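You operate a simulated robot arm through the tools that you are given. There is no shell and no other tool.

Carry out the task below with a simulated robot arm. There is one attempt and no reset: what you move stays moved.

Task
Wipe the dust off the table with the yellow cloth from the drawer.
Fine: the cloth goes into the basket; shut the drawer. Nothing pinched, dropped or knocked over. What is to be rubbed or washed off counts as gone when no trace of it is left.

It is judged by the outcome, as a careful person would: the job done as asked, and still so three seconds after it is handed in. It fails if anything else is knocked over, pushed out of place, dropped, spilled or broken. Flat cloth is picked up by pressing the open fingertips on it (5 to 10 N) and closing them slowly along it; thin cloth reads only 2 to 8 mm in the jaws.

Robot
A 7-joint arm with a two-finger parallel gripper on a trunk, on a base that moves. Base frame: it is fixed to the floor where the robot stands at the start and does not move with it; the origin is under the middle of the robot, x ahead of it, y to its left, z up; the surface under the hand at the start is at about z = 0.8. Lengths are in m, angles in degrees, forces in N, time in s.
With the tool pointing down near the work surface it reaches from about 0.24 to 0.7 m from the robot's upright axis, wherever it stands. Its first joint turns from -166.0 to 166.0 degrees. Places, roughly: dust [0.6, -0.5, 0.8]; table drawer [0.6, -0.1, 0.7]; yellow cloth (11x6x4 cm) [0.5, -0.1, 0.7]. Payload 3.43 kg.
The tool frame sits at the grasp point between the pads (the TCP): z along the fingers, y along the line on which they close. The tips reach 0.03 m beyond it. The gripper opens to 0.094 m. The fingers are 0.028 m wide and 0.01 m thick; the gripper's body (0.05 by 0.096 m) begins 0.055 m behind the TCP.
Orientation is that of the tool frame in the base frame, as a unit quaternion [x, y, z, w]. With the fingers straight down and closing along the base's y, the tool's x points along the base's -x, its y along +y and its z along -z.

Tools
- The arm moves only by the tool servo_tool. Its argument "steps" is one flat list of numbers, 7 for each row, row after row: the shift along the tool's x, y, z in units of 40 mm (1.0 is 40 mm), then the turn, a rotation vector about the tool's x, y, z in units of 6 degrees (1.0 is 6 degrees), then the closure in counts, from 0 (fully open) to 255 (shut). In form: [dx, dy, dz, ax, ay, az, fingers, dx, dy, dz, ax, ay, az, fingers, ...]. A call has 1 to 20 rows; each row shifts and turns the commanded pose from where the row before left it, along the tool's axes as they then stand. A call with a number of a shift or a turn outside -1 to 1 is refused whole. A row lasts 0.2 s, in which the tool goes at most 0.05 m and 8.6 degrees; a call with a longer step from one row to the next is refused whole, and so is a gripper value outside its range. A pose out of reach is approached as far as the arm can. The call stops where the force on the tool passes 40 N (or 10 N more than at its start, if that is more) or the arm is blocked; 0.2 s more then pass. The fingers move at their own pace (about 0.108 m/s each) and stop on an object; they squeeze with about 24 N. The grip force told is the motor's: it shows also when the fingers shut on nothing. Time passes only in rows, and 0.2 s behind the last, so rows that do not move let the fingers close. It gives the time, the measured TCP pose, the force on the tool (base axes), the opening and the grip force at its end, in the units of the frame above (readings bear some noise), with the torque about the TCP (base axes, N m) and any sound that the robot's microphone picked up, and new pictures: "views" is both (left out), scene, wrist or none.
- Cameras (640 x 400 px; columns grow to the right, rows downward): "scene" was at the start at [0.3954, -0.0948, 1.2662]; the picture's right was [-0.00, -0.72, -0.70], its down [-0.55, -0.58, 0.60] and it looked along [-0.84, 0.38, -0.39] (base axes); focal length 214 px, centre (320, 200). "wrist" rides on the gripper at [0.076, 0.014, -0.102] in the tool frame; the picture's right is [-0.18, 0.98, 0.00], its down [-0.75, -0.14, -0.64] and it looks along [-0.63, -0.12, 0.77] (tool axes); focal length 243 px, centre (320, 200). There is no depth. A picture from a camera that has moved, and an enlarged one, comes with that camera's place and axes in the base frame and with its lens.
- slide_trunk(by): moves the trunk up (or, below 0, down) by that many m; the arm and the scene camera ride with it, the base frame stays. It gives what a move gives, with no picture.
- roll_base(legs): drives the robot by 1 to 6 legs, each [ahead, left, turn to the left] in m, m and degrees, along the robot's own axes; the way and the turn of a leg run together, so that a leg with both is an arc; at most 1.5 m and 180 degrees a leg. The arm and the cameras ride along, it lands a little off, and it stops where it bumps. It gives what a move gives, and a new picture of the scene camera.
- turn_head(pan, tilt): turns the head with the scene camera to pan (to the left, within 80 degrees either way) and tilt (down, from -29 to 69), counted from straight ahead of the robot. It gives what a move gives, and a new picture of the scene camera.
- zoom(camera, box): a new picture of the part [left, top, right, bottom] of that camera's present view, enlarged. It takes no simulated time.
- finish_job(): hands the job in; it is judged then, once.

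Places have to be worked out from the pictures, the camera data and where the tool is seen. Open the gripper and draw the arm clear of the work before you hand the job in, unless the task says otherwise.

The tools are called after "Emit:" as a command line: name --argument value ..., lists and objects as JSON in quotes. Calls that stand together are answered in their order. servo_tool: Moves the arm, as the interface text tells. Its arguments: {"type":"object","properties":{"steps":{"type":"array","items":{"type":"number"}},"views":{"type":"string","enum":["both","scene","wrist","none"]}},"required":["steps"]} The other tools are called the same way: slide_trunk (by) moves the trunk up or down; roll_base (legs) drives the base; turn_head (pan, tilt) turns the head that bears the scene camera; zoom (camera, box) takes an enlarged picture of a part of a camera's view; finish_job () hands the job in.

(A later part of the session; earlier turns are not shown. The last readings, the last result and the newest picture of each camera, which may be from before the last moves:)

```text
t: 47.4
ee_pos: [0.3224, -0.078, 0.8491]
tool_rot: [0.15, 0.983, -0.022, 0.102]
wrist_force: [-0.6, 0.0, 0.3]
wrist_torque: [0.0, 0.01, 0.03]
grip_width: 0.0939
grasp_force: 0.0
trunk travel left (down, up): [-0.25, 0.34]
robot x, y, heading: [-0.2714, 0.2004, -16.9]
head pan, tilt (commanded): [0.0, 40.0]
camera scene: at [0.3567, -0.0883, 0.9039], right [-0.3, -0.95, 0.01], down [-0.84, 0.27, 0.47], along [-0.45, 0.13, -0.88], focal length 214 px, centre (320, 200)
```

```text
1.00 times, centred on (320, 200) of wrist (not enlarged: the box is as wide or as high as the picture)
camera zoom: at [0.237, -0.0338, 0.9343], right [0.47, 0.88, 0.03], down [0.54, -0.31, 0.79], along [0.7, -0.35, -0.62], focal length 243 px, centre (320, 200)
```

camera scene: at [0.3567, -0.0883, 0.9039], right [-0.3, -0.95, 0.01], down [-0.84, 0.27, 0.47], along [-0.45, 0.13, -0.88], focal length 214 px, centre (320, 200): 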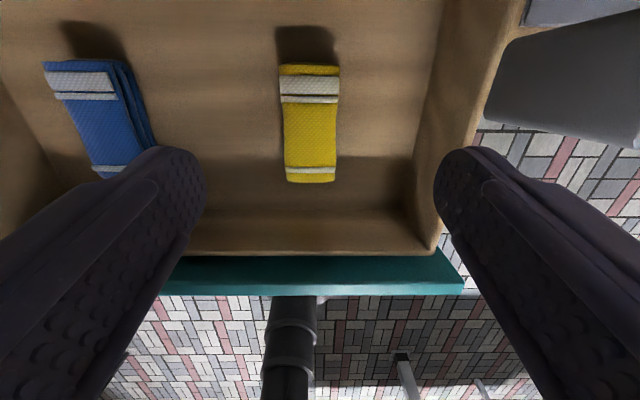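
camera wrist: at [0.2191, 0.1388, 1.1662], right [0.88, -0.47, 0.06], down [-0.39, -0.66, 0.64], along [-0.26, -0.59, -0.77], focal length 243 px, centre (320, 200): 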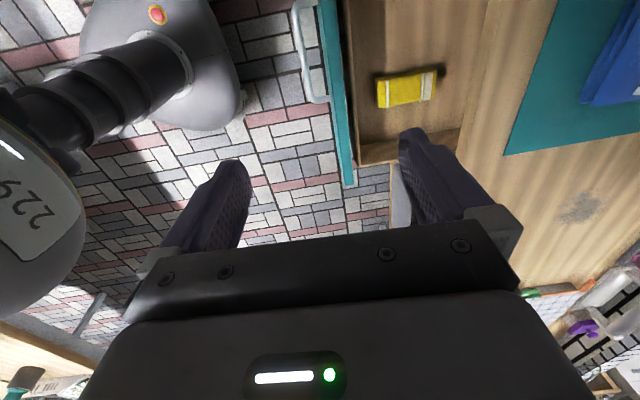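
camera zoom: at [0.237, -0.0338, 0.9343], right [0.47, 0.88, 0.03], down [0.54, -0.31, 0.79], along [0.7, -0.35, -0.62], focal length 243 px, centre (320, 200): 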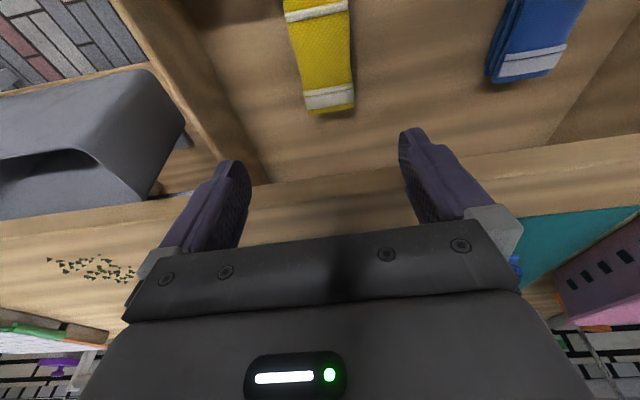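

The cloth is centred between the fingers to within about 6 mm. I correct that and descend most of the way, stopping with the tips just above the cloth.

Emit:
servo_tool --steps '[0.198, 0.0725, 0.796, 0, 0, 0, 0, 0.198, 0.0725, 0.796, 0, 0, 0, 0, 0.198, 0, 0.796, 0, 0, 0, 0, 0.198, 0, 0.796, 0, 0, 0, 0]' --views "both"

```text
t: 48.4
ee_pos: [0.321, -0.0715, 0.7187]
tool_rot: [0.151, 0.983, -0.023, 0.102]
wrist_force: [-0.2, 0.0, -0.1]
wrist_torque: [-0.04, 0.0, 0.03]
grip_width: 0.0939
grasp_force: 0.0
trunk travel left (down, up): [-0.25, 0.34]
robot x, y, heading: [-0.2685, 0.1951, -17.3]
head pan, tilt (commanded): [0.0, 40.0]
camera scene: at [0.3544, -0.0829, 0.7721], right [-0.3, -0.95, 0.01], down [-0.84, 0.27, 0.47], along [-0.45, 0.13, -0.88], focal length 214 px, centre (320, 200)
camera wrist: at [0.2347, -0.0284, 0.8023], right [0.47, 0.88, 0.03], down [0.54, -0.31, 0.79], along [0.7, -0.35, -0.62], focal length 243 px, centre (320, 200)
```

scene: 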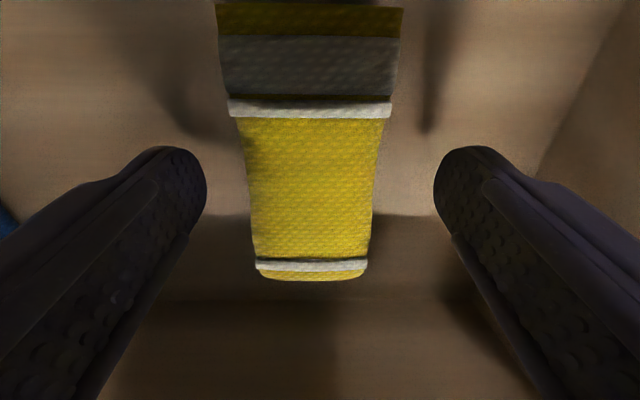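
wrist: 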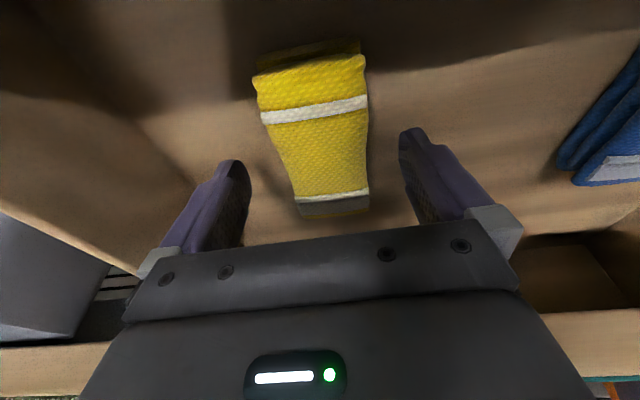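

The cloth is centred to a few millimetres with its top near z ≈ 0.68. I go down 3.3 cm so the tips reach over half its height, then close slowly.

Emit:
servo_tool --steps '[0.09, 0.08, 0.4, 0, 0, 0, 0, 0.09, 0, 0.4, 0, 0, 0, 0, 0, 0, 0, 0, 0, 0, 50, 0, 0, 0, 0, 0, 0, 80, 0, 0, 0, 0, 0, 0, 100, 0, 0, 0, 0, 0, 0, 120, 0, 0, 0, 0, 0, 0, 140, 0, 0, 0, 0, 0, 0, 160, 0, 0, 0, 0, 0, 0, 180, 0, 0, 0, 0, 0, 0, 200, 0, 0, 0, 0, 0, 0, 220, 0, 0, 0, 0, 0, 0, 255, 0, 0, 0, 0, 0, 0, 255, 0, 0, 0, 0, 0, 0, 255]' --views "both"

```text
t: 49.0
ee_pos: [0.3243, -0.0689, 0.7013]
tool_rot: [0.151, 0.982, -0.022, 0.111]
wrist_force: [-16.1, 8.5, 25.2]
wrist_torque: [-0.95, -2.23, -0.33]
grip_width: 0.0935
grasp_force: 0.1
trunk travel left (down, up): [-0.25, 0.34]
robot x, y, heading: [-0.2692, 0.1984, -16.9]
head pan, tilt (commanded): [0.0, 40.0]
stopped in row 2: the force on the tool passed its limit at 54 N (the readings are from after the stop); the commanded pose is now the measured one
camera scene: at [0.3566, -0.0797, 0.7564], right [-0.3, -0.95, 0.01], down [-0.84, 0.27, 0.46], along [-0.44, 0.13, -0.89], focal length 214 px, centre (320, 200)
camera wrist: at [0.2375, -0.0247, 0.7843], right [0.47, 0.88, 0.03], down [0.52, -0.31, 0.8], along [0.71, -0.36, -0.6], focal length 243 px, centre (320, 200)
```

scene: 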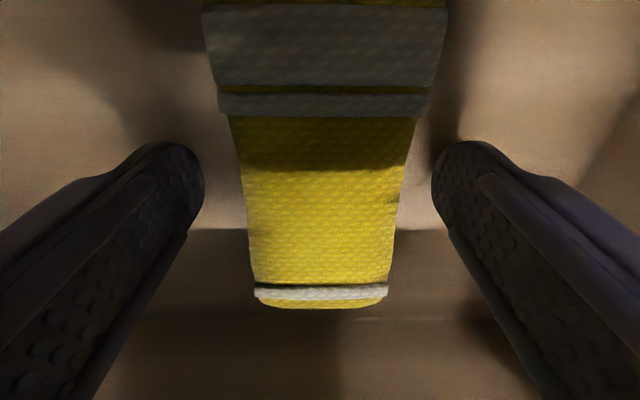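
wrist: 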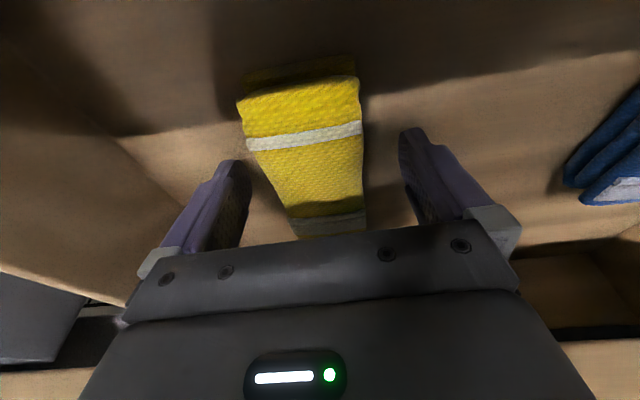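

The descent stopped at z ≈ 0.70 with a push up and back toward the robot; the torque points to contact on the table-edge side of the hand, near where the head camera sits, not at the fingertips. I lift off slightly, tuck the head in, and look.

Emit:
servo_tool --steps '[0, 0, -0.5, 0, 0, 0, 0, 0, 0, -0.5, 0, 0, 0, 0]' --views "none"

Emit:
turn_head --pan 0 --tilt 65

Emit:
zoom --camera "wrist" --box '[0, 0, 640, 400]'

```text
t: 49.6
ee_pos: [0.3164, -0.0682, 0.7387]
tool_rot: [0.151, 0.982, -0.022, 0.109]
wrist_force: [0.9, 0.9, -0.7]
wrist_torque: [-0.02, 0.02, 0.02]
grip_width: 0.0941
grasp_force: 0.0
trunk travel left (down, up): [-0.25, 0.34]
robot x, y, heading: [-0.2672, 0.1983, -17.1]
head pan, tilt (commanded): [0.0, 40.0]
```

```text
t: 50.5
ee_pos: [0.3168, -0.0666, 0.7368]
tool_rot: [0.151, 0.982, -0.021, 0.109]
wrist_force: [-0.4, 0.0, 0.2]
wrist_torque: [0.02, -0.02, 0.01]
grip_width: 0.0941
grasp_force: 0.0
trunk travel left (down, up): [-0.25, 0.34]
robot x, y, heading: [-0.2691, 0.2006, -17.1]
head pan, tilt (commanded): [0.0, 65.0]
camera scene: at [0.3159, -0.0671, 0.8083], right [-0.3, -0.95, 0.01], down [-0.58, 0.19, 0.79], along [-0.76, 0.23, -0.61], focal length 214 px, centre (320, 200)
```

scene: 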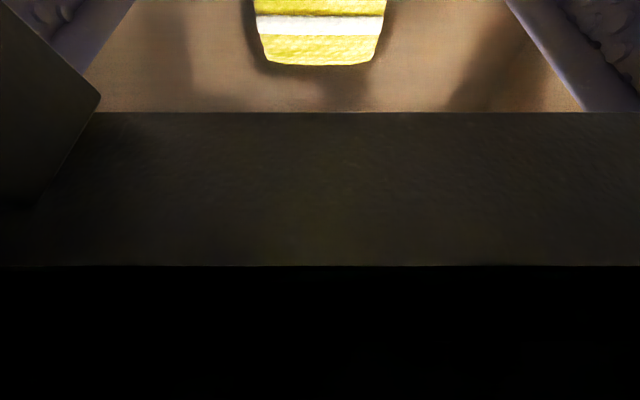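

```text
1.00 times, centred on (320, 200) of wrist (not enlarged: the box is as wide or as high as the picture)
camera zoom: at [0.231, -0.0236, 0.8204], right [0.47, 0.88, 0.03], down [0.53, -0.31, 0.79], along [0.71, -0.35, -0.61], focal length 243 px, centre (320, 200)
```

zoom: 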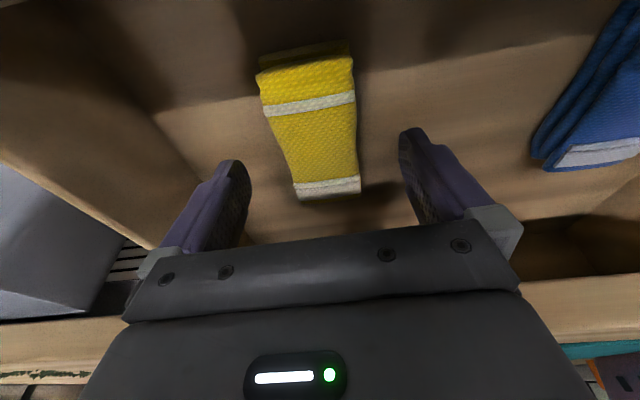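

The head is tucked in now. I lean the hand back a little more (about 18°) so everything above the fingers clears the table edge, and descend vertically in small 1 cm steps.

Emit:
servo_tool --steps '[0, 0, 0, 0, -0.9, 0, 0, 0.077, 0, 0.238, 0, 0, 0, 0, 0.077, 0, 0.238, 0, 0, 0, 0, 0.077, 0, 0.238, 0, 0, 0, 0, 0.077, 0, 0.238, 0, 0, 0, 0]' --views "wrist"

```text
t: 51.7
ee_pos: [0.3202, -0.0684, 0.7046]
tool_rot: [0.151, 0.975, -0.03, 0.159]
wrist_force: [2.9, 1.7, 23.4]
wrist_torque: [0.88, 2.66, -0.27]
grip_width: 0.0941
grasp_force: 0.1
trunk travel left (down, up): [-0.25, 0.34]
robot x, y, heading: [-0.2678, 0.1971, -16.9]
head pan, tilt (commanded): [0.0, 65.0]
stopped in row 5: the force on the tool passed its limit at 48 N (the readings are from after the stop); the commanded pose is now the measured one
camera wrist: at [0.2275, -0.0226, 0.7775], right [0.47, 0.88, 0.05], down [0.44, -0.28, 0.85], along [0.77, -0.37, -0.52], focal length 243 px, centre (320, 200)
```

wrist: 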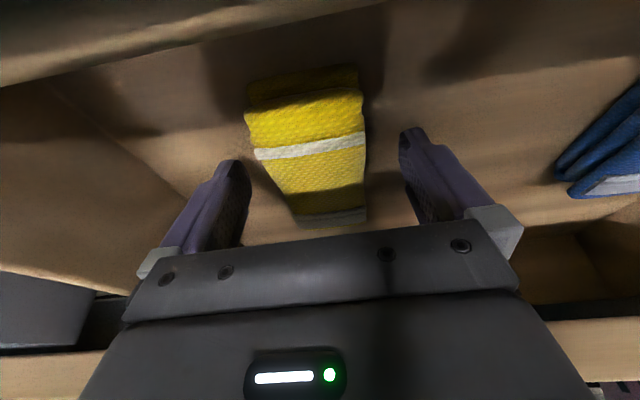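

This time the contact was on the robot side: the wrist camera's housing on the top of the drawer front, while the first contact was the head against the table edge. So I back off, use a 10° lean and grip the cloth nearer its front end, where both sides of the hand have clearance.

Emit:
servo_tool --steps '[-0.24, 0, -0.71, 0, 0, 0, 0, 0, 0, 0, 0, 0.72, 0, 0, 0, 0, 0, 0, 0.72, 0, 0, 0.665, -0.08, -0.117, 0, 0, 0, 0]' --views "both"

```text
t: 52.7
ee_pos: [0.2923, -0.0626, 0.7313]
tool_rot: [0.152, 0.985, -0.018, 0.084]
wrist_force: [0.0, 0.2, -0.2]
wrist_torque: [-0.03, -0.07, -0.01]
grip_width: 0.0939
grasp_force: 0.0
trunk travel left (down, up): [-0.25, 0.34]
robot x, y, heading: [-0.2708, 0.1949, -17.2]
head pan, tilt (commanded): [0.0, 65.0]
camera scene: at [0.2952, -0.0638, 0.8027], right [-0.3, -0.95, 0.01], down [-0.54, 0.18, 0.82], along [-0.78, 0.24, -0.57], focal length 214 px, centre (320, 200)
camera wrist: at [0.2112, -0.0203, 0.8195], right [0.47, 0.88, 0.02], down [0.56, -0.32, 0.76], along [0.68, -0.35, -0.65], focal length 243 px, centre (320, 200)
```

scene: 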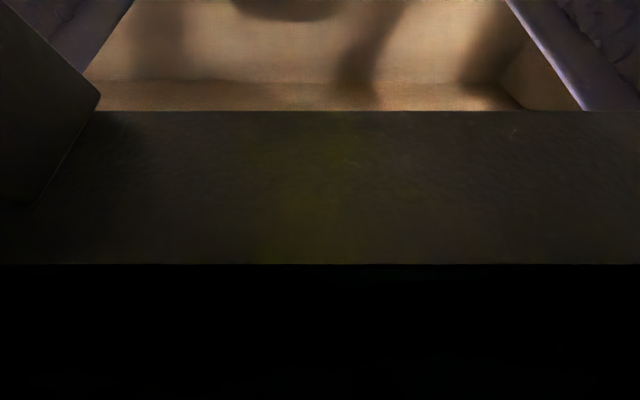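
wrist: 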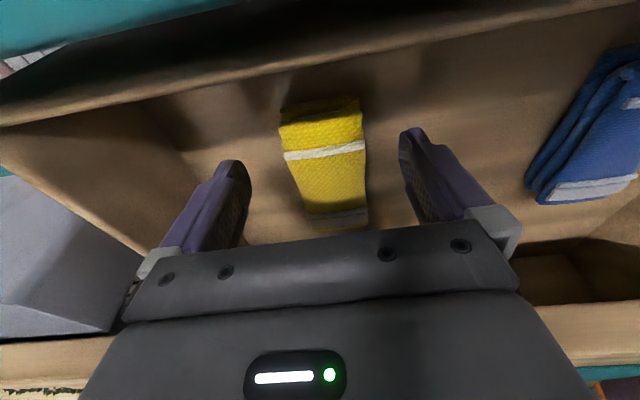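

Now the hand is 2 cm in from the cloth's front end, centred sideways, leaning 10°. I descend the last 3.7 cm gently.

Emit:
servo_tool --steps '[0.04, 0, 0.228, 0, 0, 0, 0, 0.04, 0, 0.228, 0, 0, 0, 0, 0.04, 0, 0.228, 0, 0, 0, 0, 0.04, 0, 0.228, 0, 0, 0, 0]' --views "wrist"

```text
t: 53.9
ee_pos: [0.2991, -0.0649, 0.7023]
tool_rot: [0.154, 0.984, -0.018, 0.09]
wrist_force: [1.4, -1.3, 18.1]
wrist_torque: [0.92, -0.15, 0.14]
grip_width: 0.0938
grasp_force: 0.0
trunk travel left (down, up): [-0.25, 0.34]
robot x, y, heading: [-0.2727, 0.1979, -17.1]
head pan, tilt (commanded): [0.0, 65.0]
stopped in row 4: the force on the tool passed its limit at 43 N (the readings are from after the stop); the commanded pose is now the measured one
camera wrist: at [0.2154, -0.0219, 0.7879], right [0.47, 0.88, 0.03], down [0.55, -0.32, 0.77], along [0.69, -0.35, -0.64], focal length 243 px, centre (320, 200)
```

wrist: 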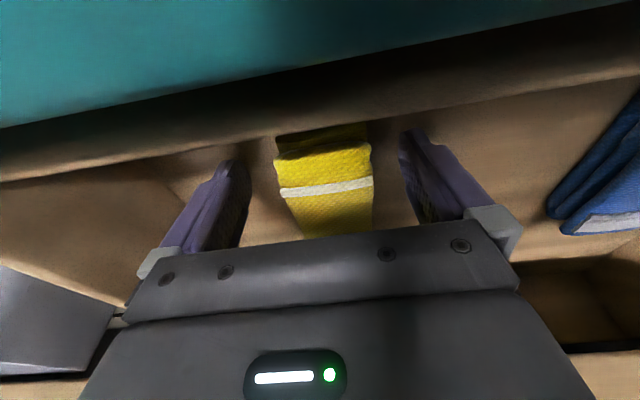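

All three stops came at the same fingertip height (about z = 0.67), and this last torque puts the contact under the left fingertip: it is simply the drawer floor, so the cloth's top is nearer z = 0.71. I raise 1.6 cm, go to the cloth's middle and close slowly.

Emit:
servo_tool --steps '[-0.073, 0, -0.393, 0, 0, 0, 0, -0.33, 0.05, 0.06, 0, 0, 0, 0, -0.334, 0, 0.06, 0, 0, 0, 0]' --views "wrist"

```text
t: 54.6
ee_pos: [0.3237, -0.0702, 0.7145]
tool_rot: [0.153, 0.984, -0.017, 0.086]
wrist_force: [-0.7, -0.5, 0.3]
wrist_torque: [0.0, -0.03, -0.01]
grip_width: 0.0941
grasp_force: 0.0
trunk travel left (down, up): [-0.25, 0.34]
robot x, y, heading: [-0.268, 0.1984, -17.4]
head pan, tilt (commanded): [0.0, 65.0]
camera wrist: at [0.2407, -0.0276, 0.8018], right [0.47, 0.88, 0.02], down [0.56, -0.32, 0.77], along [0.68, -0.35, -0.64], focal length 243 px, centre (320, 200)
```

wrist: 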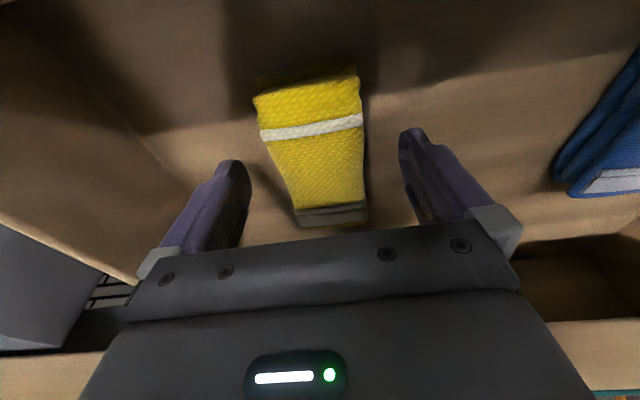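

The cloth is centred between the fingers. I lower 3 mm more and close slowly on it.

Emit:
servo_tool --steps '[0.014, 0, 0.075, 0, 0, 0, 0, 0, 0, 0, 0, 0, 0, 40, 0, 0, 0, 0, 0, 0, 65, 0, 0, 0, 0, 0, 0, 85, 0, 0, 0, 0, 0, 0, 100, 0, 0, 0, 0, 0, 0, 115, 0, 0, 0, 0, 0, 0, 130, 0, 0, 0, 0, 0, 0, 145, 0, 0, 0, 0, 0, 0, 160, 0, 0, 0, 0, 0, 0, 180, 0, 0, 0, 0, 0, 0, 200, 0, 0, 0, 0, 0, 0, 225, 0, 0, 0, 0, 0, 0, 255, 0, 0, 0, 0, 0, 0, 255]' --views "wrist"

```text
t: 57.6
ee_pos: [0.3235, -0.0715, 0.7117]
tool_rot: [0.154, 0.984, -0.018, 0.087]
wrist_force: [-1.0, -0.6, 0.3]
wrist_torque: [0.01, 0.0, 0.02]
grip_width: 0.051
grasp_force: 23.8
trunk travel left (down, up): [-0.25, 0.34]
robot x, y, heading: [-0.2721, 0.1985, -17.3]
head pan, tilt (commanded): [0.0, 65.0]
camera wrist: at [0.2406, -0.0277, 0.7991], right [0.47, 0.88, 0.02], down [0.56, -0.32, 0.77], along [0.68, -0.35, -0.64], focal length 243 px, centre (320, 200)
```

wrist: 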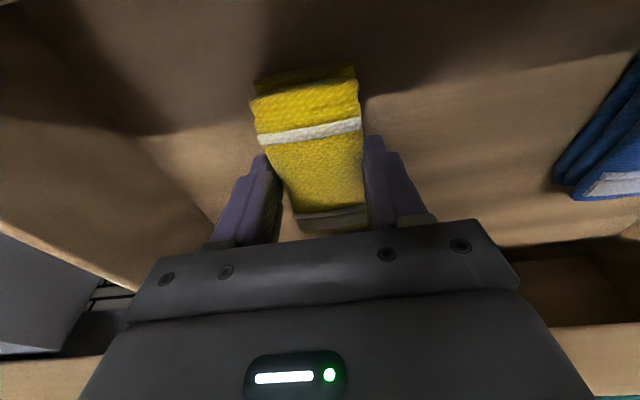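

The jaws stopped at 51 mm with 24 N: the cloth is held. I lift it slowly and check.

Emit:
servo_tool --steps '[-0.087, 0, -0.49, 0, 0, 0, 255, -0.087, 0, -0.49, 0, 0, 0, 255, -0.087, 0, -0.49, 0, 0, 0, 255, -0.13, 0, -0.74, 0, 0, 0, 255, -0.13, 0, -0.74, 0, 0, 0, 255, -0.13, 0, -0.74, 0, 0, 0, 255]' --views "wrist"

```text
t: 59.0
ee_pos: [0.3221, -0.0694, 0.8619]
tool_rot: [0.153, 0.984, -0.018, 0.088]
wrist_force: [0.0, 0.3, -0.7]
wrist_torque: [0.01, 0.0, -0.01]
grip_width: 0.0509
grasp_force: 24.5
trunk travel left (down, up): [-0.25, 0.34]
robot x, y, heading: [-0.2696, 0.1988, -17.2]
head pan, tilt (commanded): [0.0, 65.0]
camera wrist: at [0.2404, -0.0267, 0.9493], right [0.47, 0.88, 0.02], down [0.56, -0.32, 0.77], along [0.68, -0.35, -0.64], focal length 243 px, centre (320, 200)
```

wrist: 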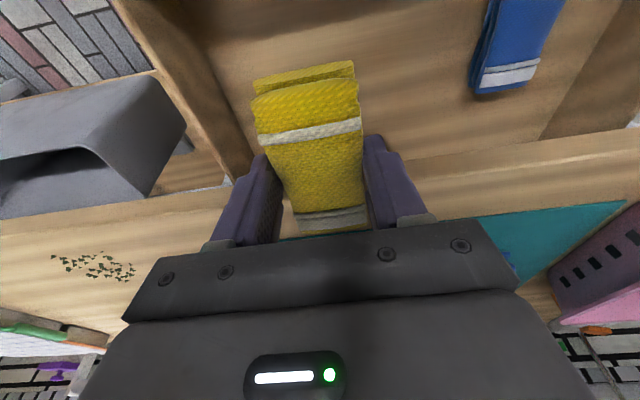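

The cloth came up cleanly and keeps its folded shape. I raise it higher and draw the hand in before driving the base to the right, to stand in front of the dust.

Emit:
servo_tool --steps '[-0.145, 0, -0.82, 0, 0, 0, 255, -0.145, 0, -0.82, 0, 0, 0, 255, -0.145, 0, -0.82, 0, 0, 0, 255, -0.145, 0, -0.82, 0, 0, 0, 255, -0.145, 0, -0.82, 0, 0, 0, 255, -0.145, 0, -0.82, 0, 0, 0, 255, 0.7, 0, -0.13, 0, 0, 0, 255, 0.7, 0, -0.13, 0, 0, 0, 255, 0.7, 0, -0.13, 0, 0, 0, 255, 0.7, 0, -0.13, 0, 0, 0, 255, 0.7, 0, -0.13, 0, 0, 0, 255]' --views "none"

Emit:
turn_head --pan 0 --tilt -20

```text
t: 61.5
ee_pos: [0.1875, -0.0238, 1.0625]
tool_rot: [0.154, 0.984, -0.018, 0.087]
wrist_force: [-0.5, 0.1, 0.1]
wrist_torque: [0.01, 0.0, 0.02]
grip_width: 0.0509
grasp_force: 24.3
trunk travel left (down, up): [-0.25, 0.34]
robot x, y, heading: [-0.2706, 0.199, -17.1]
head pan, tilt (commanded): [0.0, 65.0]
```

```text
t: 63.0
ee_pos: [0.1903, -0.0238, 1.0621]
tool_rot: [0.153, 0.984, -0.018, 0.087]
wrist_force: [0.4, 0.4, 0.5]
wrist_torque: [0.04, 0.01, 0.01]
grip_width: 0.0507
grasp_force: 24.7
trunk travel left (down, up): [-0.25, 0.34]
robot x, y, heading: [-0.2707, 0.1957, -17.2]
head pan, tilt (commanded): [0.0, -20.0]
camera scene: at [0.3102, -0.0635, 1.14], right [-0.3, -0.95, 0.01], down [-0.82, 0.26, -0.5], along [0.48, -0.16, -0.86], focal length 214 px, centre (320, 200)
```

scene: 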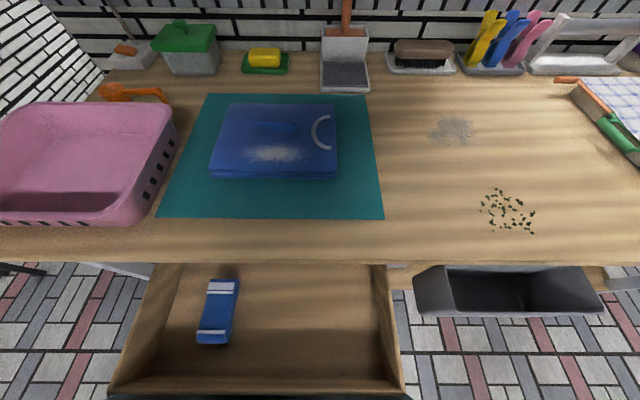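

The table is clear along the way at this height. I drive right 0.42 m, then ahead 0.40 m, to bring the dust within reach.

Emit:
roll_base --legs '[[0, -0.42, 0], [0.4, 0, 0]]'

```text
t: 67.7
ee_pos: [0.4493, -0.5467, 1.062]
tool_rot: [0.155, 0.984, -0.018, 0.088]
wrist_force: [-0.6, 0.0, 0.0]
wrist_torque: [0.0, -0.01, 0.01]
grip_width: 0.0508
grasp_force: 23.9
trunk travel left (down, up): [-0.25, 0.34]
robot x, y, heading: [-0.0058, -0.3216, -17.2]
head pan, tilt (commanded): [0.0, -20.0]
camera scene: at [0.5701, -0.5878, 1.1398], right [-0.31, -0.95, 0.01], down [-0.82, 0.26, -0.5], along [0.48, -0.16, -0.86], focal length 214 px, centre (320, 200)
```

scene: 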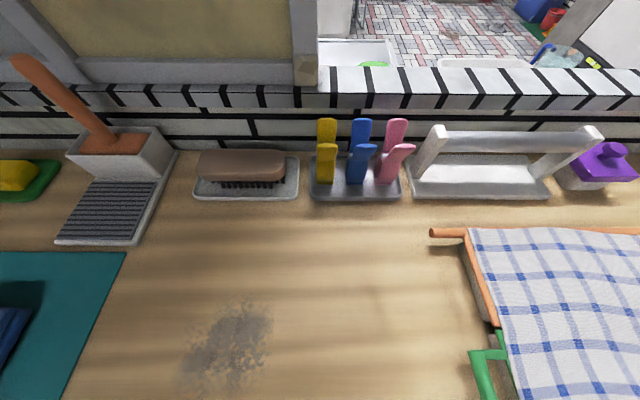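

Dust patch re-measured at (0.587, -0.470), about 12 × 10 cm. I carry the cloth to the left side of the patch and come down to just above the table.

Emit:
servo_tool --steps '[-0.438, 0.854, 0.0775, 0, 0, 0, 255, -0.438, 0.854, 0.0775, 0, 0, 0, 255, -0.438, 0.854, 0.0775, 0, 0, 0, 255, -0.438, 0.854, 0.0775, 0, 0, 0, 255, -0.438, 0.854, 0.0775, 0, 0, 0, 255, -0.438, 0.854, 0.0775, 0, 0, 0, 255, 0.145, 0, 0.82, 0, 0, 0, 255, 0.145, 0, 0.82, 0, 0, 0, 255, 0.145, 0, 0.82, 0, 0, 0, 255, 0.145, 0, 0.82, 0, 0, 0, 255, 0.145, 0, 0.82, 0, 0, 0, 255, 0.1, 0, 0.6, 0, 0, 0, 255]' --views "both"

```text
t: 70.3
ee_pos: [0.6153, -0.3875, 0.8693]
tool_rot: [0.156, 0.984, -0.019, 0.088]
wrist_force: [0.0, 0.2, -0.7]
wrist_torque: [-0.01, 0.01, 0.02]
grip_width: 0.0511
grasp_force: 24.2
trunk travel left (down, up): [-0.25, 0.34]
robot x, y, heading: [-0.0076, -0.3199, -17.5]
head pan, tilt (commanded): [0.0, -20.0]
camera scene: at [0.7352, -0.4272, 0.9481], right [-0.31, -0.95, 0.01], down [-0.82, 0.26, -0.5], along [0.48, -0.16, -0.86], focal length 214 px, centre (320, 200)
camera wrist: at [0.5315, -0.3442, 0.957], right [0.48, 0.88, 0.02], down [0.55, -0.32, 0.77], along [0.68, -0.35, -0.64], focal length 243 px, centre (320, 200)
```

scene: 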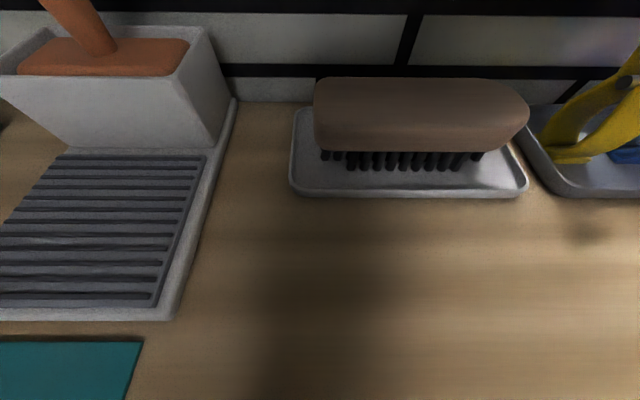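
wrist: 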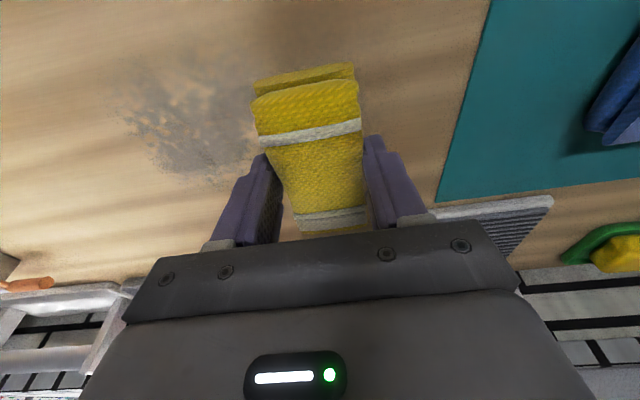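

The dust is clearly seen to the left of the cloth in the wrist view (the camera's left is the robot's right). I lower 2 cm and then feel for the table in small steps.

Emit:
servo_tool --steps '[0.087, 0, 0.49, 0, 0, 0, 255, 0.013, 0, 0.075, 0, 0, 0, 255, 0.013, 0, 0.075, 0, 0, 0, 255]' --views "none"

```text
t: 71.1
ee_pos: [0.6143, -0.3879, 0.8444]
tool_rot: [0.155, 0.984, -0.018, 0.087]
wrist_force: [0.0, 0.1, -0.1]
wrist_torque: [-0.03, 0.04, -0.03]
grip_width: 0.0511
grasp_force: 24.0
trunk travel left (down, up): [-0.25, 0.34]
robot x, y, heading: [-0.0103, -0.328, -17.5]
head pan, tilt (commanded): [0.0, -20.0]
```

No contact yet at z = 0.844; I keep feeling downward in 3 mm steps.

Emit:
servo_tool --steps '[0.013, 0, 0.075, 0, 0, 0, 255, 0.013, 0, 0.075, 0, 0, 0, 255]' --views "none"

Emit:
servo_tool --steps '[0.009, 0, 0.05, 0, 0, 0, 255, 0.009, 0, 0.05, 0, 0, 0, 255]' --views "none"

```text
t: 71.7
ee_pos: [0.6136, -0.3866, 0.8422]
tool_rot: [0.155, 0.984, -0.017, 0.09]
wrist_force: [-2.2, 0.3, 34.5]
wrist_torque: [0.0, -0.1, -0.03]
grip_width: 0.0512
grasp_force: 23.9
trunk travel left (down, up): [-0.25, 0.34]
robot x, y, heading: [-0.0067, -0.3205, -17.1]
head pan, tilt (commanded): [0.0, -20.0]
```

```text
t: 72.4
ee_pos: [0.6152, -0.3872, 0.8383]
tool_rot: [0.155, 0.983, -0.018, 0.092]
wrist_force: [-3.9, 0.3, 19.6]
wrist_torque: [0.25, 0.5, -0.02]
grip_width: 0.0511
grasp_force: 23.8
trunk travel left (down, up): [-0.25, 0.34]
robot x, y, heading: [-0.0079, -0.3248, -17.5]
head pan, tilt (commanded): [0.0, -20.0]
stopped in row 2: the force on the tool passed its limit at 47 N (the readings are from after the stop); the commanded pose is now the measured one
```

The cloth touches at z ≈ 0.842 and I pressed a bit too hard (now 20 N). I ease up 1.5 mm to get a moderate pressure before wiping.

Emit:
servo_tool --steps '[-0.0065, 0, -0.035, 0, 0, 0, 255, 0, 0, 0, 0, 0, 0, 255]' --views "none"

```text
t: 73.0
ee_pos: [0.6153, -0.3881, 0.8375]
tool_rot: [0.156, 0.983, -0.018, 0.091]
wrist_force: [-0.3, 0.5, 16.4]
wrist_torque: [0.21, -0.11, -0.01]
grip_width: 0.0513
grasp_force: 24.2
trunk travel left (down, up): [-0.25, 0.34]
robot x, y, heading: [-0.011, -0.3203, -17.2]
head pan, tilt (commanded): [0.0, -20.0]
```

I ease another 1 mm and make the first slow stroke to the right across the patch.

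Emit:
servo_tool --steps '[-0.004, 0, -0.025, 0, 0, 0, 255, 0, -0.3, 0, 0, 0, 0, 255, 0, -0.5, 0, 0, 0, 0, 255, 0, -0.5, 0, 0, 0, 0, 255, 0, -0.5, 0, 0, 0, 0, 255, 0, -0.5, 0, 0, 0, 0, 255, 0, -0.5, 0, 0, 0, 0, 255, 0, -0.5, 0, 0, 0, 0, 255, 0, -0.5, 0, 0, 0, 0, 255, 0, -0.5, 0, 0, 0, 0, 255]' --views "wrist"

```text
t: 75.2
ee_pos: [0.5632, -0.551, 0.8393]
tool_rot: [0.156, 0.984, -0.018, 0.09]
wrist_force: [-0.3, 0.3, -0.3]
wrist_torque: [-0.02, 0.03, 0.05]
grip_width: 0.0512
grasp_force: 23.3
trunk travel left (down, up): [-0.25, 0.34]
robot x, y, heading: [-0.007, -0.322, -17.3]
head pan, tilt (commanded): [0.0, -20.0]
camera wrist: at [0.4799, -0.5083, 0.9262], right [0.48, 0.88, 0.03], down [0.55, -0.32, 0.77], along [0.68, -0.35, -0.64], focal length 243 px, centre (320, 200)
```

wrist: 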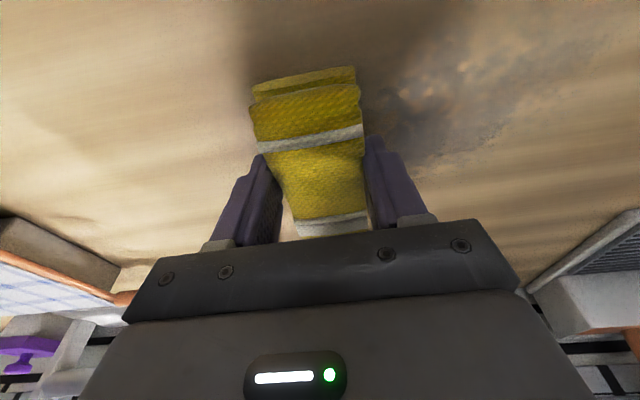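

That stroke partly cleaned it but contact was lost near the end (force zero at z = 0.839). I press 2.5 mm lower and check the force.

Emit:
servo_tool --steps '[0.011, 0, 0.062, 0, 0, 0, 255, 0, 0, 0, 0, 0, 0, 255]' --views "none"

```text
t: 75.8
ee_pos: [0.5639, -0.5514, 0.8378]
tool_rot: [0.156, 0.983, -0.018, 0.09]
wrist_force: [0.6, 1.0, 11.7]
wrist_torque: [0.38, 0.36, -0.04]
grip_width: 0.051
grasp_force: 24.3
trunk travel left (down, up): [-0.25, 0.34]
robot x, y, heading: [-0.0089, -0.3221, -17.5]
head pan, tilt (commanded): [0.0, -20.0]
```

Pressure is now about 12 N, bearing mostly on the cloth's near end, so I tilt it 2° flatter and stroke back to the left.

Emit:
servo_tool --steps '[0, 0, 0, 0, 0.3, 0, 255, 0, 0.3, 0, 0, 0, 0, 255, 0, 0.5, 0, 0, 0, 0, 255, 0, 0.5, 0, 0, 0, 0, 255, 0, 0.5, 0, 0, 0, 0, 255]' --views "none"

```text
t: 77.0
ee_pos: [0.5836, -0.4839, 0.8376]
tool_rot: [0.155, 0.985, -0.015, 0.075]
wrist_force: [-1.4, -8.1, 21.2]
wrist_torque: [-0.09, -0.01, -0.11]
grip_width: 0.0511
grasp_force: 24.3
trunk travel left (down, up): [-0.25, 0.34]
robot x, y, heading: [-0.0088, -0.3249, -17.4]
head pan, tilt (commanded): [0.0, -20.0]
```

Contact is now flat (torque near zero) with about 21 N. I ease 0.8 mm and go on to the left end of the stroke.

Emit:
servo_tool --steps '[0, 0.5, -0.02, 0, 0, 0, 255, 0, 0.5, 0, 0, 0, 0, 255, 0, 0.5, 0, 0, 0, 0, 255, 0, 0.5, 0, 0, 0, 0, 255, 0, 0.5, 0, 0, 0, 0, 255]' --views "wrist"

```text
t: 78.2
ee_pos: [0.6149, -0.3889, 0.8385]
tool_rot: [0.156, 0.985, -0.014, 0.075]
wrist_force: [-3.2, -5.7, 16.7]
wrist_torque: [0.01, 0.13, 0.05]
grip_width: 0.0509
grasp_force: 24.0
trunk travel left (down, up): [-0.25, 0.34]
robot x, y, heading: [-0.0076, -0.3264, -17.4]
head pan, tilt (commanded): [0.0, -20.0]
camera wrist: at [0.5342, -0.3466, 0.9272], right [0.48, 0.88, 0.02], down [0.57, -0.33, 0.75], along [0.67, -0.35, -0.66], focal length 243 px, centre (320, 200)
```

wrist: 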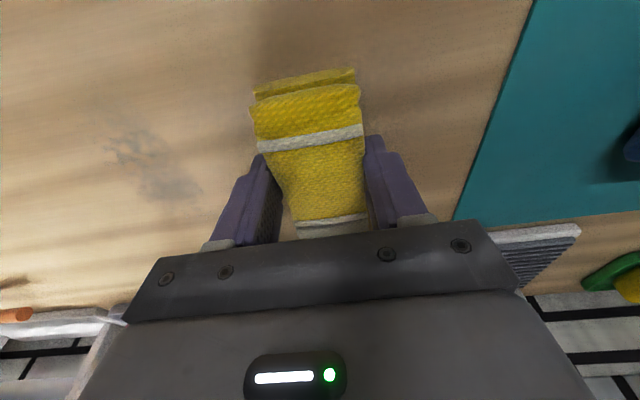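

Most of the dust is gone; a faint trace remains toward the back-right of the patch. I shift 2.5 cm away from the robot and stroke right again.

Emit:
servo_tool --steps '[-0.31, -0.1, 0.047, 0, 0, 0, 255, -0.31, -0.3, 0.047, 0, 0, 0, 255, 0, -0.5, 0, 0, 0, 0, 255, 0, -0.5, 0, 0, 0, 0, 255, 0, -0.5, 0, 0, 0, 0, 255, 0, -0.5, 0, 0, 0, 0, 255]' --views "none"

```text
t: 79.6
ee_pos: [0.608, -0.4869, 0.8382]
tool_rot: [0.157, 0.985, -0.017, 0.074]
wrist_force: [0.9, 3.2, 12.4]
wrist_torque: [0.37, -0.22, 0.04]
grip_width: 0.0511
grasp_force: 23.3
trunk travel left (down, up): [-0.25, 0.34]
robot x, y, heading: [-0.0128, -0.3236, -17.3]
head pan, tilt (commanded): [0.0, -20.0]
```

Pressure is steady at about 12 N. I continue right past the patch and stroke back.

Emit:
servo_tool --steps '[0, -0.5, 0.01, 0, 0, 0, 255, 0, -0.5, 0, 0, 0, 0, 255, 0, -0.5, 0, 0, 0, 0, 255, 0, -0.3, 0, 0, 0, 0, 255]' --views "wrist"

```text
t: 80.6
ee_pos: [0.587, -0.555, 0.8376]
tool_rot: [0.156, 0.985, -0.016, 0.075]
wrist_force: [0.4, 5.0, 10.8]
wrist_torque: [0.36, 0.01, -0.04]
grip_width: 0.0511
grasp_force: 24.4
trunk travel left (down, up): [-0.25, 0.34]
robot x, y, heading: [-0.0099, -0.3214, -17.4]
head pan, tilt (commanded): [0.0, -20.0]
camera wrist: at [0.5067, -0.5131, 0.9273], right [0.48, 0.88, 0.02], down [0.57, -0.33, 0.75], along [0.67, -0.35, -0.66], focal length 243 px, centre (320, 200)
```

wrist: 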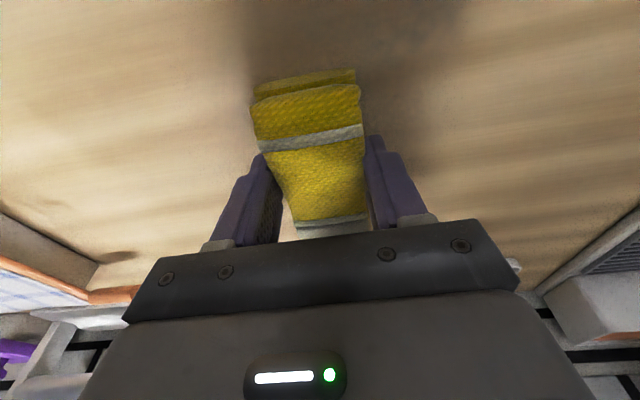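

No trace visible on the side just wiped. I stroke back left along this line, then make another pass 4 cm nearer the robot to cover the whole patch and its fringes.

Emit:
servo_tool --steps '[0, 0.3, 0.012, 0, 0, 0, 255, 0, 0.5, 0, 0, 0, 0, 255, 0, 0.5, 0, 0, 0, 0, 255, 0, 0.5, 0, 0, 0, 0, 255, 0, 0.5, 0, 0, 0, 0, 255, 0, 0.5, 0, 0, 0, 0, 255, 0, 0.5, 0, 0, 0, 0, 255, 0, 0.5, 0, 0, 0, 0, 255, 0, 0.5, 0, 0, 0, 0, 255, 0, 0.3, 0, 0, 0, 0, 255]' --views "wrist"

```text
t: 82.8
ee_pos: [0.6424, -0.381, 0.8384]
tool_rot: [0.156, 0.985, -0.016, 0.076]
wrist_force: [-3.4, -14.3, 31.5]
wrist_torque: [-0.06, 0.27, -0.01]
grip_width: 0.0515
grasp_force: 24.3
trunk travel left (down, up): [-0.25, 0.34]
robot x, y, heading: [-0.0106, -0.3205, -17.6]
head pan, tilt (commanded): [0.0, -20.0]
camera wrist: at [0.5623, -0.3399, 0.9268], right [0.48, 0.88, 0.02], down [0.57, -0.33, 0.75], along [0.67, -0.35, -0.66], focal length 243 px, centre (320, 200)
```

wrist: 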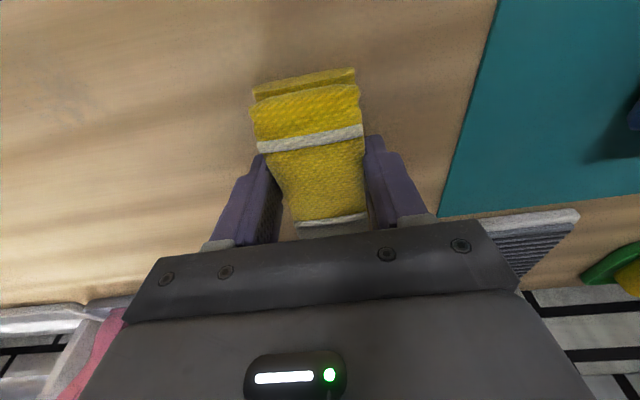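

A faint trace may remain on the robot's side of the patch. I ease the pressure slightly, shift 5.5 cm toward the robot (still clear of the crumbs) and stroke right.

Emit:
servo_tool --steps '[0, 0, -0.035, 0, 0, 0, 255, 0.453, 0, -0.07, 0, 0, 0, 255, 0.453, 0, -0.07, 0, 0, 0, 255, 0.453, 0, -0.07, 0, 0, 0, 255, 0, -0.3, 0, 0, 0, 0, 255, 0, -0.5, 0, 0, 0, 0, 255]' --views "none"

```text
t: 84.2
ee_pos: [0.5811, -0.3929, 0.8373]
tool_rot: [0.154, 0.985, -0.015, 0.074]
wrist_force: [0.1, 5.6, 18.4]
wrist_torque: [0.54, -0.08, 0.05]
grip_width: 0.0511
grasp_force: 23.4
trunk travel left (down, up): [-0.25, 0.34]
robot x, y, heading: [-0.0134, -0.3263, -17.4]
head pan, tilt (commanded): [0.0, -20.0]
```

Pressure 18 N here; I stroke right across the near part of the patch.

Emit:
servo_tool --steps '[0, -0.5, 0, 0, 0, 0, 255, 0, -0.5, 0, 0, 0, 0, 255, 0, -0.5, 0.008, 0, 0, 0, 255, 0, -0.5, 0, 0, 0, 0, 255, 0, -0.5, 0.008, 0, 0, 0, 255, 0, -0.5, 0, 0, 0, 0, 255, 0, -0.5, 0.008, 0, 0, 0, 255, 0, -0.5, 0, 0, 0, 0, 255]' --views "wrist"

```text
t: 86.0
ee_pos: [0.5327, -0.5457, 0.8385]
tool_rot: [0.155, 0.985, -0.016, 0.074]
wrist_force: [-0.1, 4.1, 13.5]
wrist_torque: [0.39, 0.11, -0.05]
grip_width: 0.0512
grasp_force: 24.4
trunk travel left (down, up): [-0.25, 0.34]
robot x, y, heading: [-0.0085, -0.3233, -17.4]
head pan, tilt (commanded): [0.0, -20.0]
camera wrist: at [0.4524, -0.5032, 0.9272], right [0.48, 0.88, 0.02], down [0.57, -0.33, 0.75], along [0.67, -0.35, -0.66], focal length 243 px, centre (320, 200)
```

wrist: 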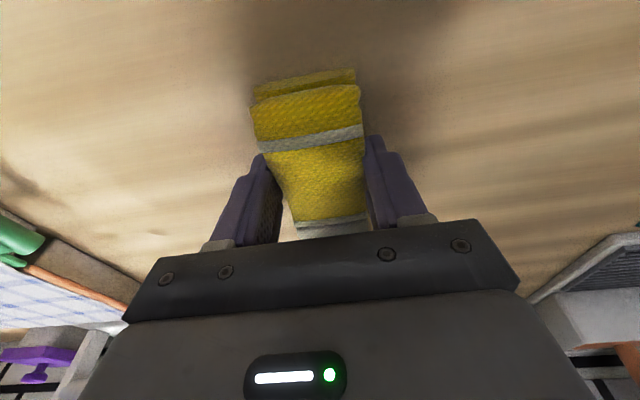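

That side looks clean. One more stroke back left along the patch's middle line, then I'll lift and inspect.

Emit:
servo_tool --steps '[-0.49, 0, 0.076, 0, 0, 0, 255, 0, 0.5, 0, 0, 0, 0, 255, 0, 0.5, -0.006, 0, 0, 0, 255, 0, 0.5, -0.006, 0, 0, 0, 255, 0, 0.5, -0.006, 0, 0, 0, 255, 0, 0.5, -0.006, 0, 0, 0, 255, 0, 0.5, -0.006, 0, 0, 0, 255, 0, 0.5, -0.006, 0, 0, 0, 255, 0, 0.5, -0.006, 0, 0, 0, 255, 0, 0.3, 0, 0, 0, 0, 255]' --views "wrist"

```text
t: 88.2
ee_pos: [0.6042, -0.3899, 0.8386]
tool_rot: [0.156, 0.985, -0.015, 0.074]
wrist_force: [-1.6, -4.7, 11.4]
wrist_torque: [0.14, 0.14, 0.01]
grip_width: 0.0514
grasp_force: 23.6
trunk travel left (down, up): [-0.25, 0.34]
robot x, y, heading: [-0.0099, -0.3261, -17.7]
head pan, tilt (commanded): [0.0, -20.0]
camera wrist: at [0.5239, -0.347, 0.9273], right [0.48, 0.88, 0.02], down [0.57, -0.33, 0.75], along [0.67, -0.35, -0.66], focal length 243 px, centre (320, 200)
```

wrist: 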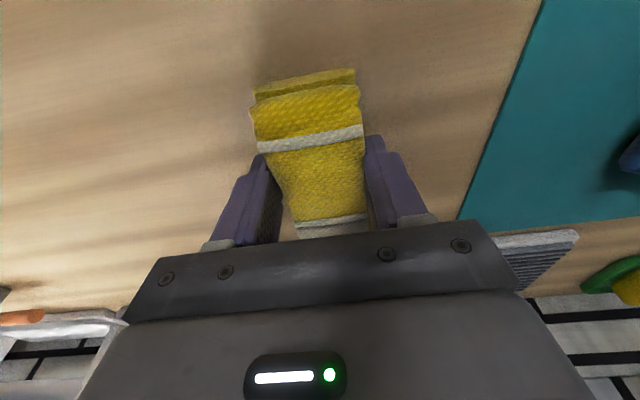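

The area looks clean. I lift the cloth straight up and inspect the patch with both cameras.

Emit:
servo_tool --steps '[-0.126, 0, -0.824, 0, 0, 0, 255, -0.126, 0, -0.824, 0, 0, 0, 255, -0.126, 0, -0.824, 0, 0, 0, 255, -0.126, 0, -0.824, 0, 0, 0, 255, -0.126, 0, -0.824, 0, 0, 0, 255, -0.126, 0, -0.824, 0, 0, 0, 255, 0.7, -0.5, -0.12, 0, 0, 0, 255, 0.7, -0.5, -0.12, 0, 0, 0, 255, 0.7, -0.5, -0.12, 0, 0, 0, 255, 0.7, -0.5, -0.12, 0, 0, 0, 255]' --views "both"

```text
t: 90.4
ee_pos: [0.4717, -0.4266, 1.041]
tool_rot: [0.155, 0.985, -0.015, 0.075]
wrist_force: [-0.1, -0.1, 0.2]
wrist_torque: [-0.01, 0.0, -0.01]
grip_width: 0.0512
grasp_force: 23.9
trunk travel left (down, up): [-0.25, 0.34]
robot x, y, heading: [-0.0115, -0.3188, -17.1]
head pan, tilt (commanded): [0.0, -20.0]
camera scene: at [0.595, -0.4684, 1.1155], right [-0.31, -0.95, 0.01], down [-0.84, 0.27, -0.48], along [0.45, -0.15, -0.88], focal length 214 px, centre (320, 200)
camera wrist: at [0.3917, -0.3854, 1.1304], right [0.48, 0.88, 0.02], down [0.57, -0.33, 0.75], along [0.67, -0.35, -0.66], focal length 243 px, centre (320, 200)
```

scene: 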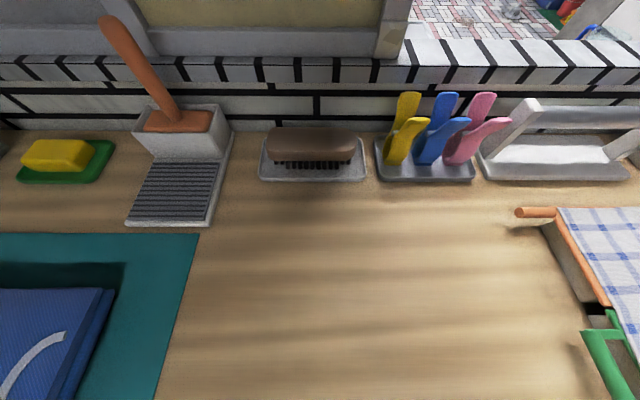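
wrist: 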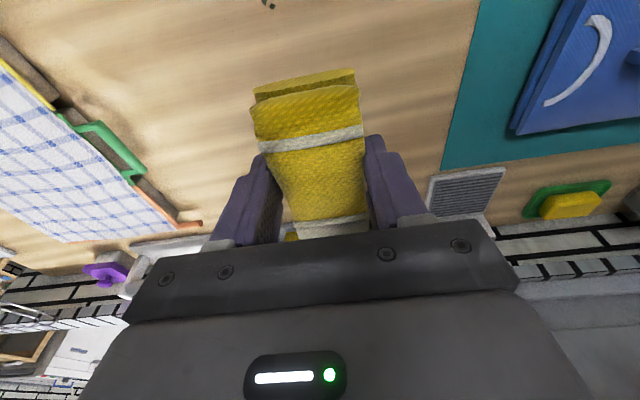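

No dust visible now at the patch location. I zoom closely, and also look at it straight down, to check for any faint trace.

Emit:
zoom --camera "scene" --box '[200, 220, 440, 400]'

Emit:
turn_head --pan 0 --tilt 8

```text
2.22 times, centred on (320, 310) of scene
camera zoom: at [0.595, -0.4684, 1.1155], right [-0.31, -0.95, 0.01], down [-0.84, 0.27, -0.48], along [0.45, -0.15, -0.88], focal length 477 px, centre (320, -44)
```

zoom: 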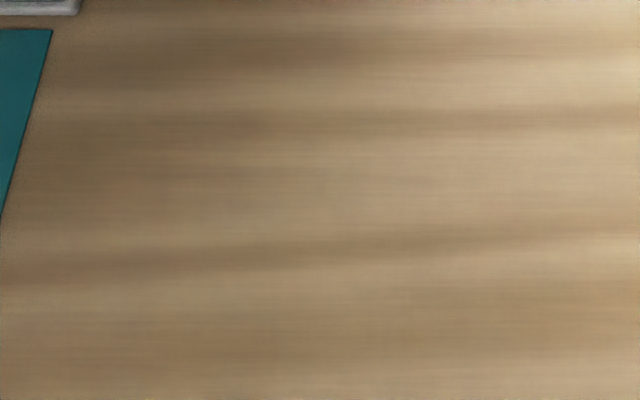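

```text
t: 91.3
ee_pos: [0.473, -0.4275, 1.0402]
tool_rot: [0.157, 0.985, -0.015, 0.075]
wrist_force: [-0.7, -0.3, 0.2]
wrist_torque: [-0.03, -0.05, 0.0]
grip_width: 0.0512
grasp_force: 24.0
trunk travel left (down, up): [-0.25, 0.34]
robot x, y, heading: [-0.0122, -0.3193, -17.4]
head pan, tilt (commanded): [0.0, 8.0]
camera scene: at [0.5591, -0.4564, 1.0926], right [-0.31, -0.95, 0.01], down [-0.95, 0.31, -0.01], along [0.01, -0.01, -1.0], focal length 214 px, centre (320, 200)
```

scene: 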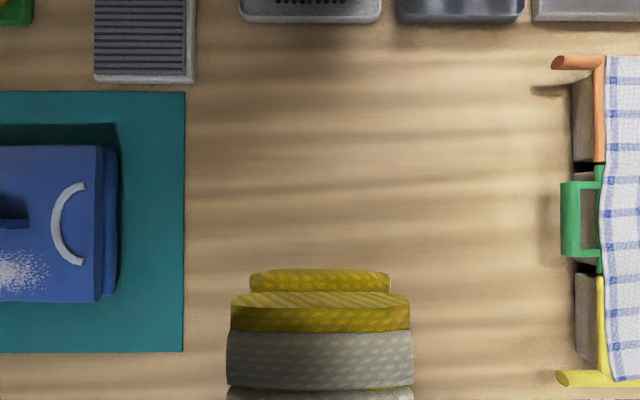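

Straight-down view: the patch would be around pixel (323, 177). I zoom in there for any residue.

Emit:
zoom --camera "scene" --box '[200, 80, 440, 265]'

Emit:
zoom --camera "scene" --box '[260, 120, 390, 220]'

```text
2.16 times, centred on (320, 172) of scene
camera zoom: at [0.5591, -0.4564, 1.0926], right [-0.31, -0.95, 0.01], down [-0.95, 0.31, -0.01], along [0.01, -0.01, -1.0], focal length 464 px, centre (320, 260)
```

zoom: 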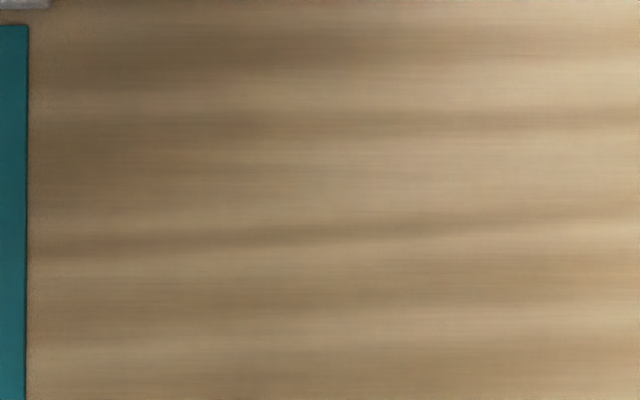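

```text
4.00 times, centred on (325, 170) of scene
camera zoom: at [0.5591, -0.4564, 1.0926], right [-0.31, -0.95, 0.01], down [-0.95, 0.31, -0.01], along [0.01, -0.01, -1.0], focal length 858 px, centre (300, 320)
```

zoom: 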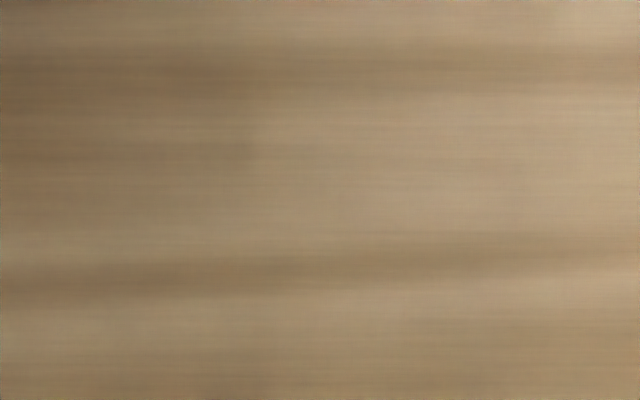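

There may be a barely greyish tint near the middle of the old patch, so to be sure I go back for a few more strokes.

Emit:
servo_tool --steps '[-0.82, 0.5, 0.126, 0, 0, 0, 255, -0.82, 0.5, 0.126, 0, 0, 0, 255, -0.82, 0.5, 0.126, 0, 0, 0, 255, -0.82, 0.5, 0.126, 0, 0, 0, 255, 0.123, 0, 0.8, 0, 0, 0, 255, 0.123, 0, 0.8, 0, 0, 0, 255, 0.123, 0, 0.8, 0, 0, 0, 255, 0.123, 0, 0.8, 0, 0, 0, 255, 0.123, 0, 0.8, 0, 0, 0, 255, 0.11, 0, 0.7, 0, 0, 0, 255, 0.015, 0, 0.1, 0, 0, 0, 255]' --views "none"

```text
t: 93.7
ee_pos: [0.6238, -0.3954, 0.8452]
tool_rot: [0.156, 0.985, -0.016, 0.074]
wrist_force: [0.7, -0.4, -0.6]
wrist_torque: [-0.02, 0.02, 0.01]
grip_width: 0.051
grasp_force: 23.9
trunk travel left (down, up): [-0.25, 0.34]
robot x, y, heading: [-0.0085, -0.3246, -17.5]
head pan, tilt (commanded): [0.0, 8.0]
```

Emit:
servo_tool --steps '[0.011, 0, 0.07, 0, 0, 0, 255, 0.01, 0, 0.065, 0, 0, 0, 255, 0, 0, 0, 0, 0, 0, 255]' --views "none"

```text
t: 94.5
ee_pos: [0.6242, -0.3951, 0.8408]
tool_rot: [0.157, 0.985, -0.016, 0.074]
wrist_force: [0.0, -0.2, 0.4]
wrist_torque: [-0.01, 0.0, -0.03]
grip_width: 0.0513
grasp_force: 24.3
trunk travel left (down, up): [-0.25, 0.34]
robot x, y, heading: [-0.009, -0.3232, -17.6]
head pan, tilt (commanded): [0.0, 8.0]
```

The cloth is just about to touch at z = 0.841. I press 4 mm more and check the force.

Emit:
servo_tool --steps '[0.007, 0, 0.045, 0, 0, 0, 255, 0.007, 0, 0.045, 0, 0, 0, 255, 0, -0.1, 0, 0, 0, 0, 255]' --views "none"

```text
t: 95.3
ee_pos: [0.6225, -0.3961, 0.8378]
tool_rot: [0.155, 0.985, -0.014, 0.076]
wrist_force: [2.4, 5.4, 11.1]
wrist_torque: [0.52, 0.34, -0.23]
grip_width: 0.0512
grasp_force: 24.4
trunk travel left (down, up): [-0.25, 0.34]
robot x, y, heading: [-0.0089, -0.3218, -17.6]
head pan, tilt (commanded): [0.0, 8.0]
```

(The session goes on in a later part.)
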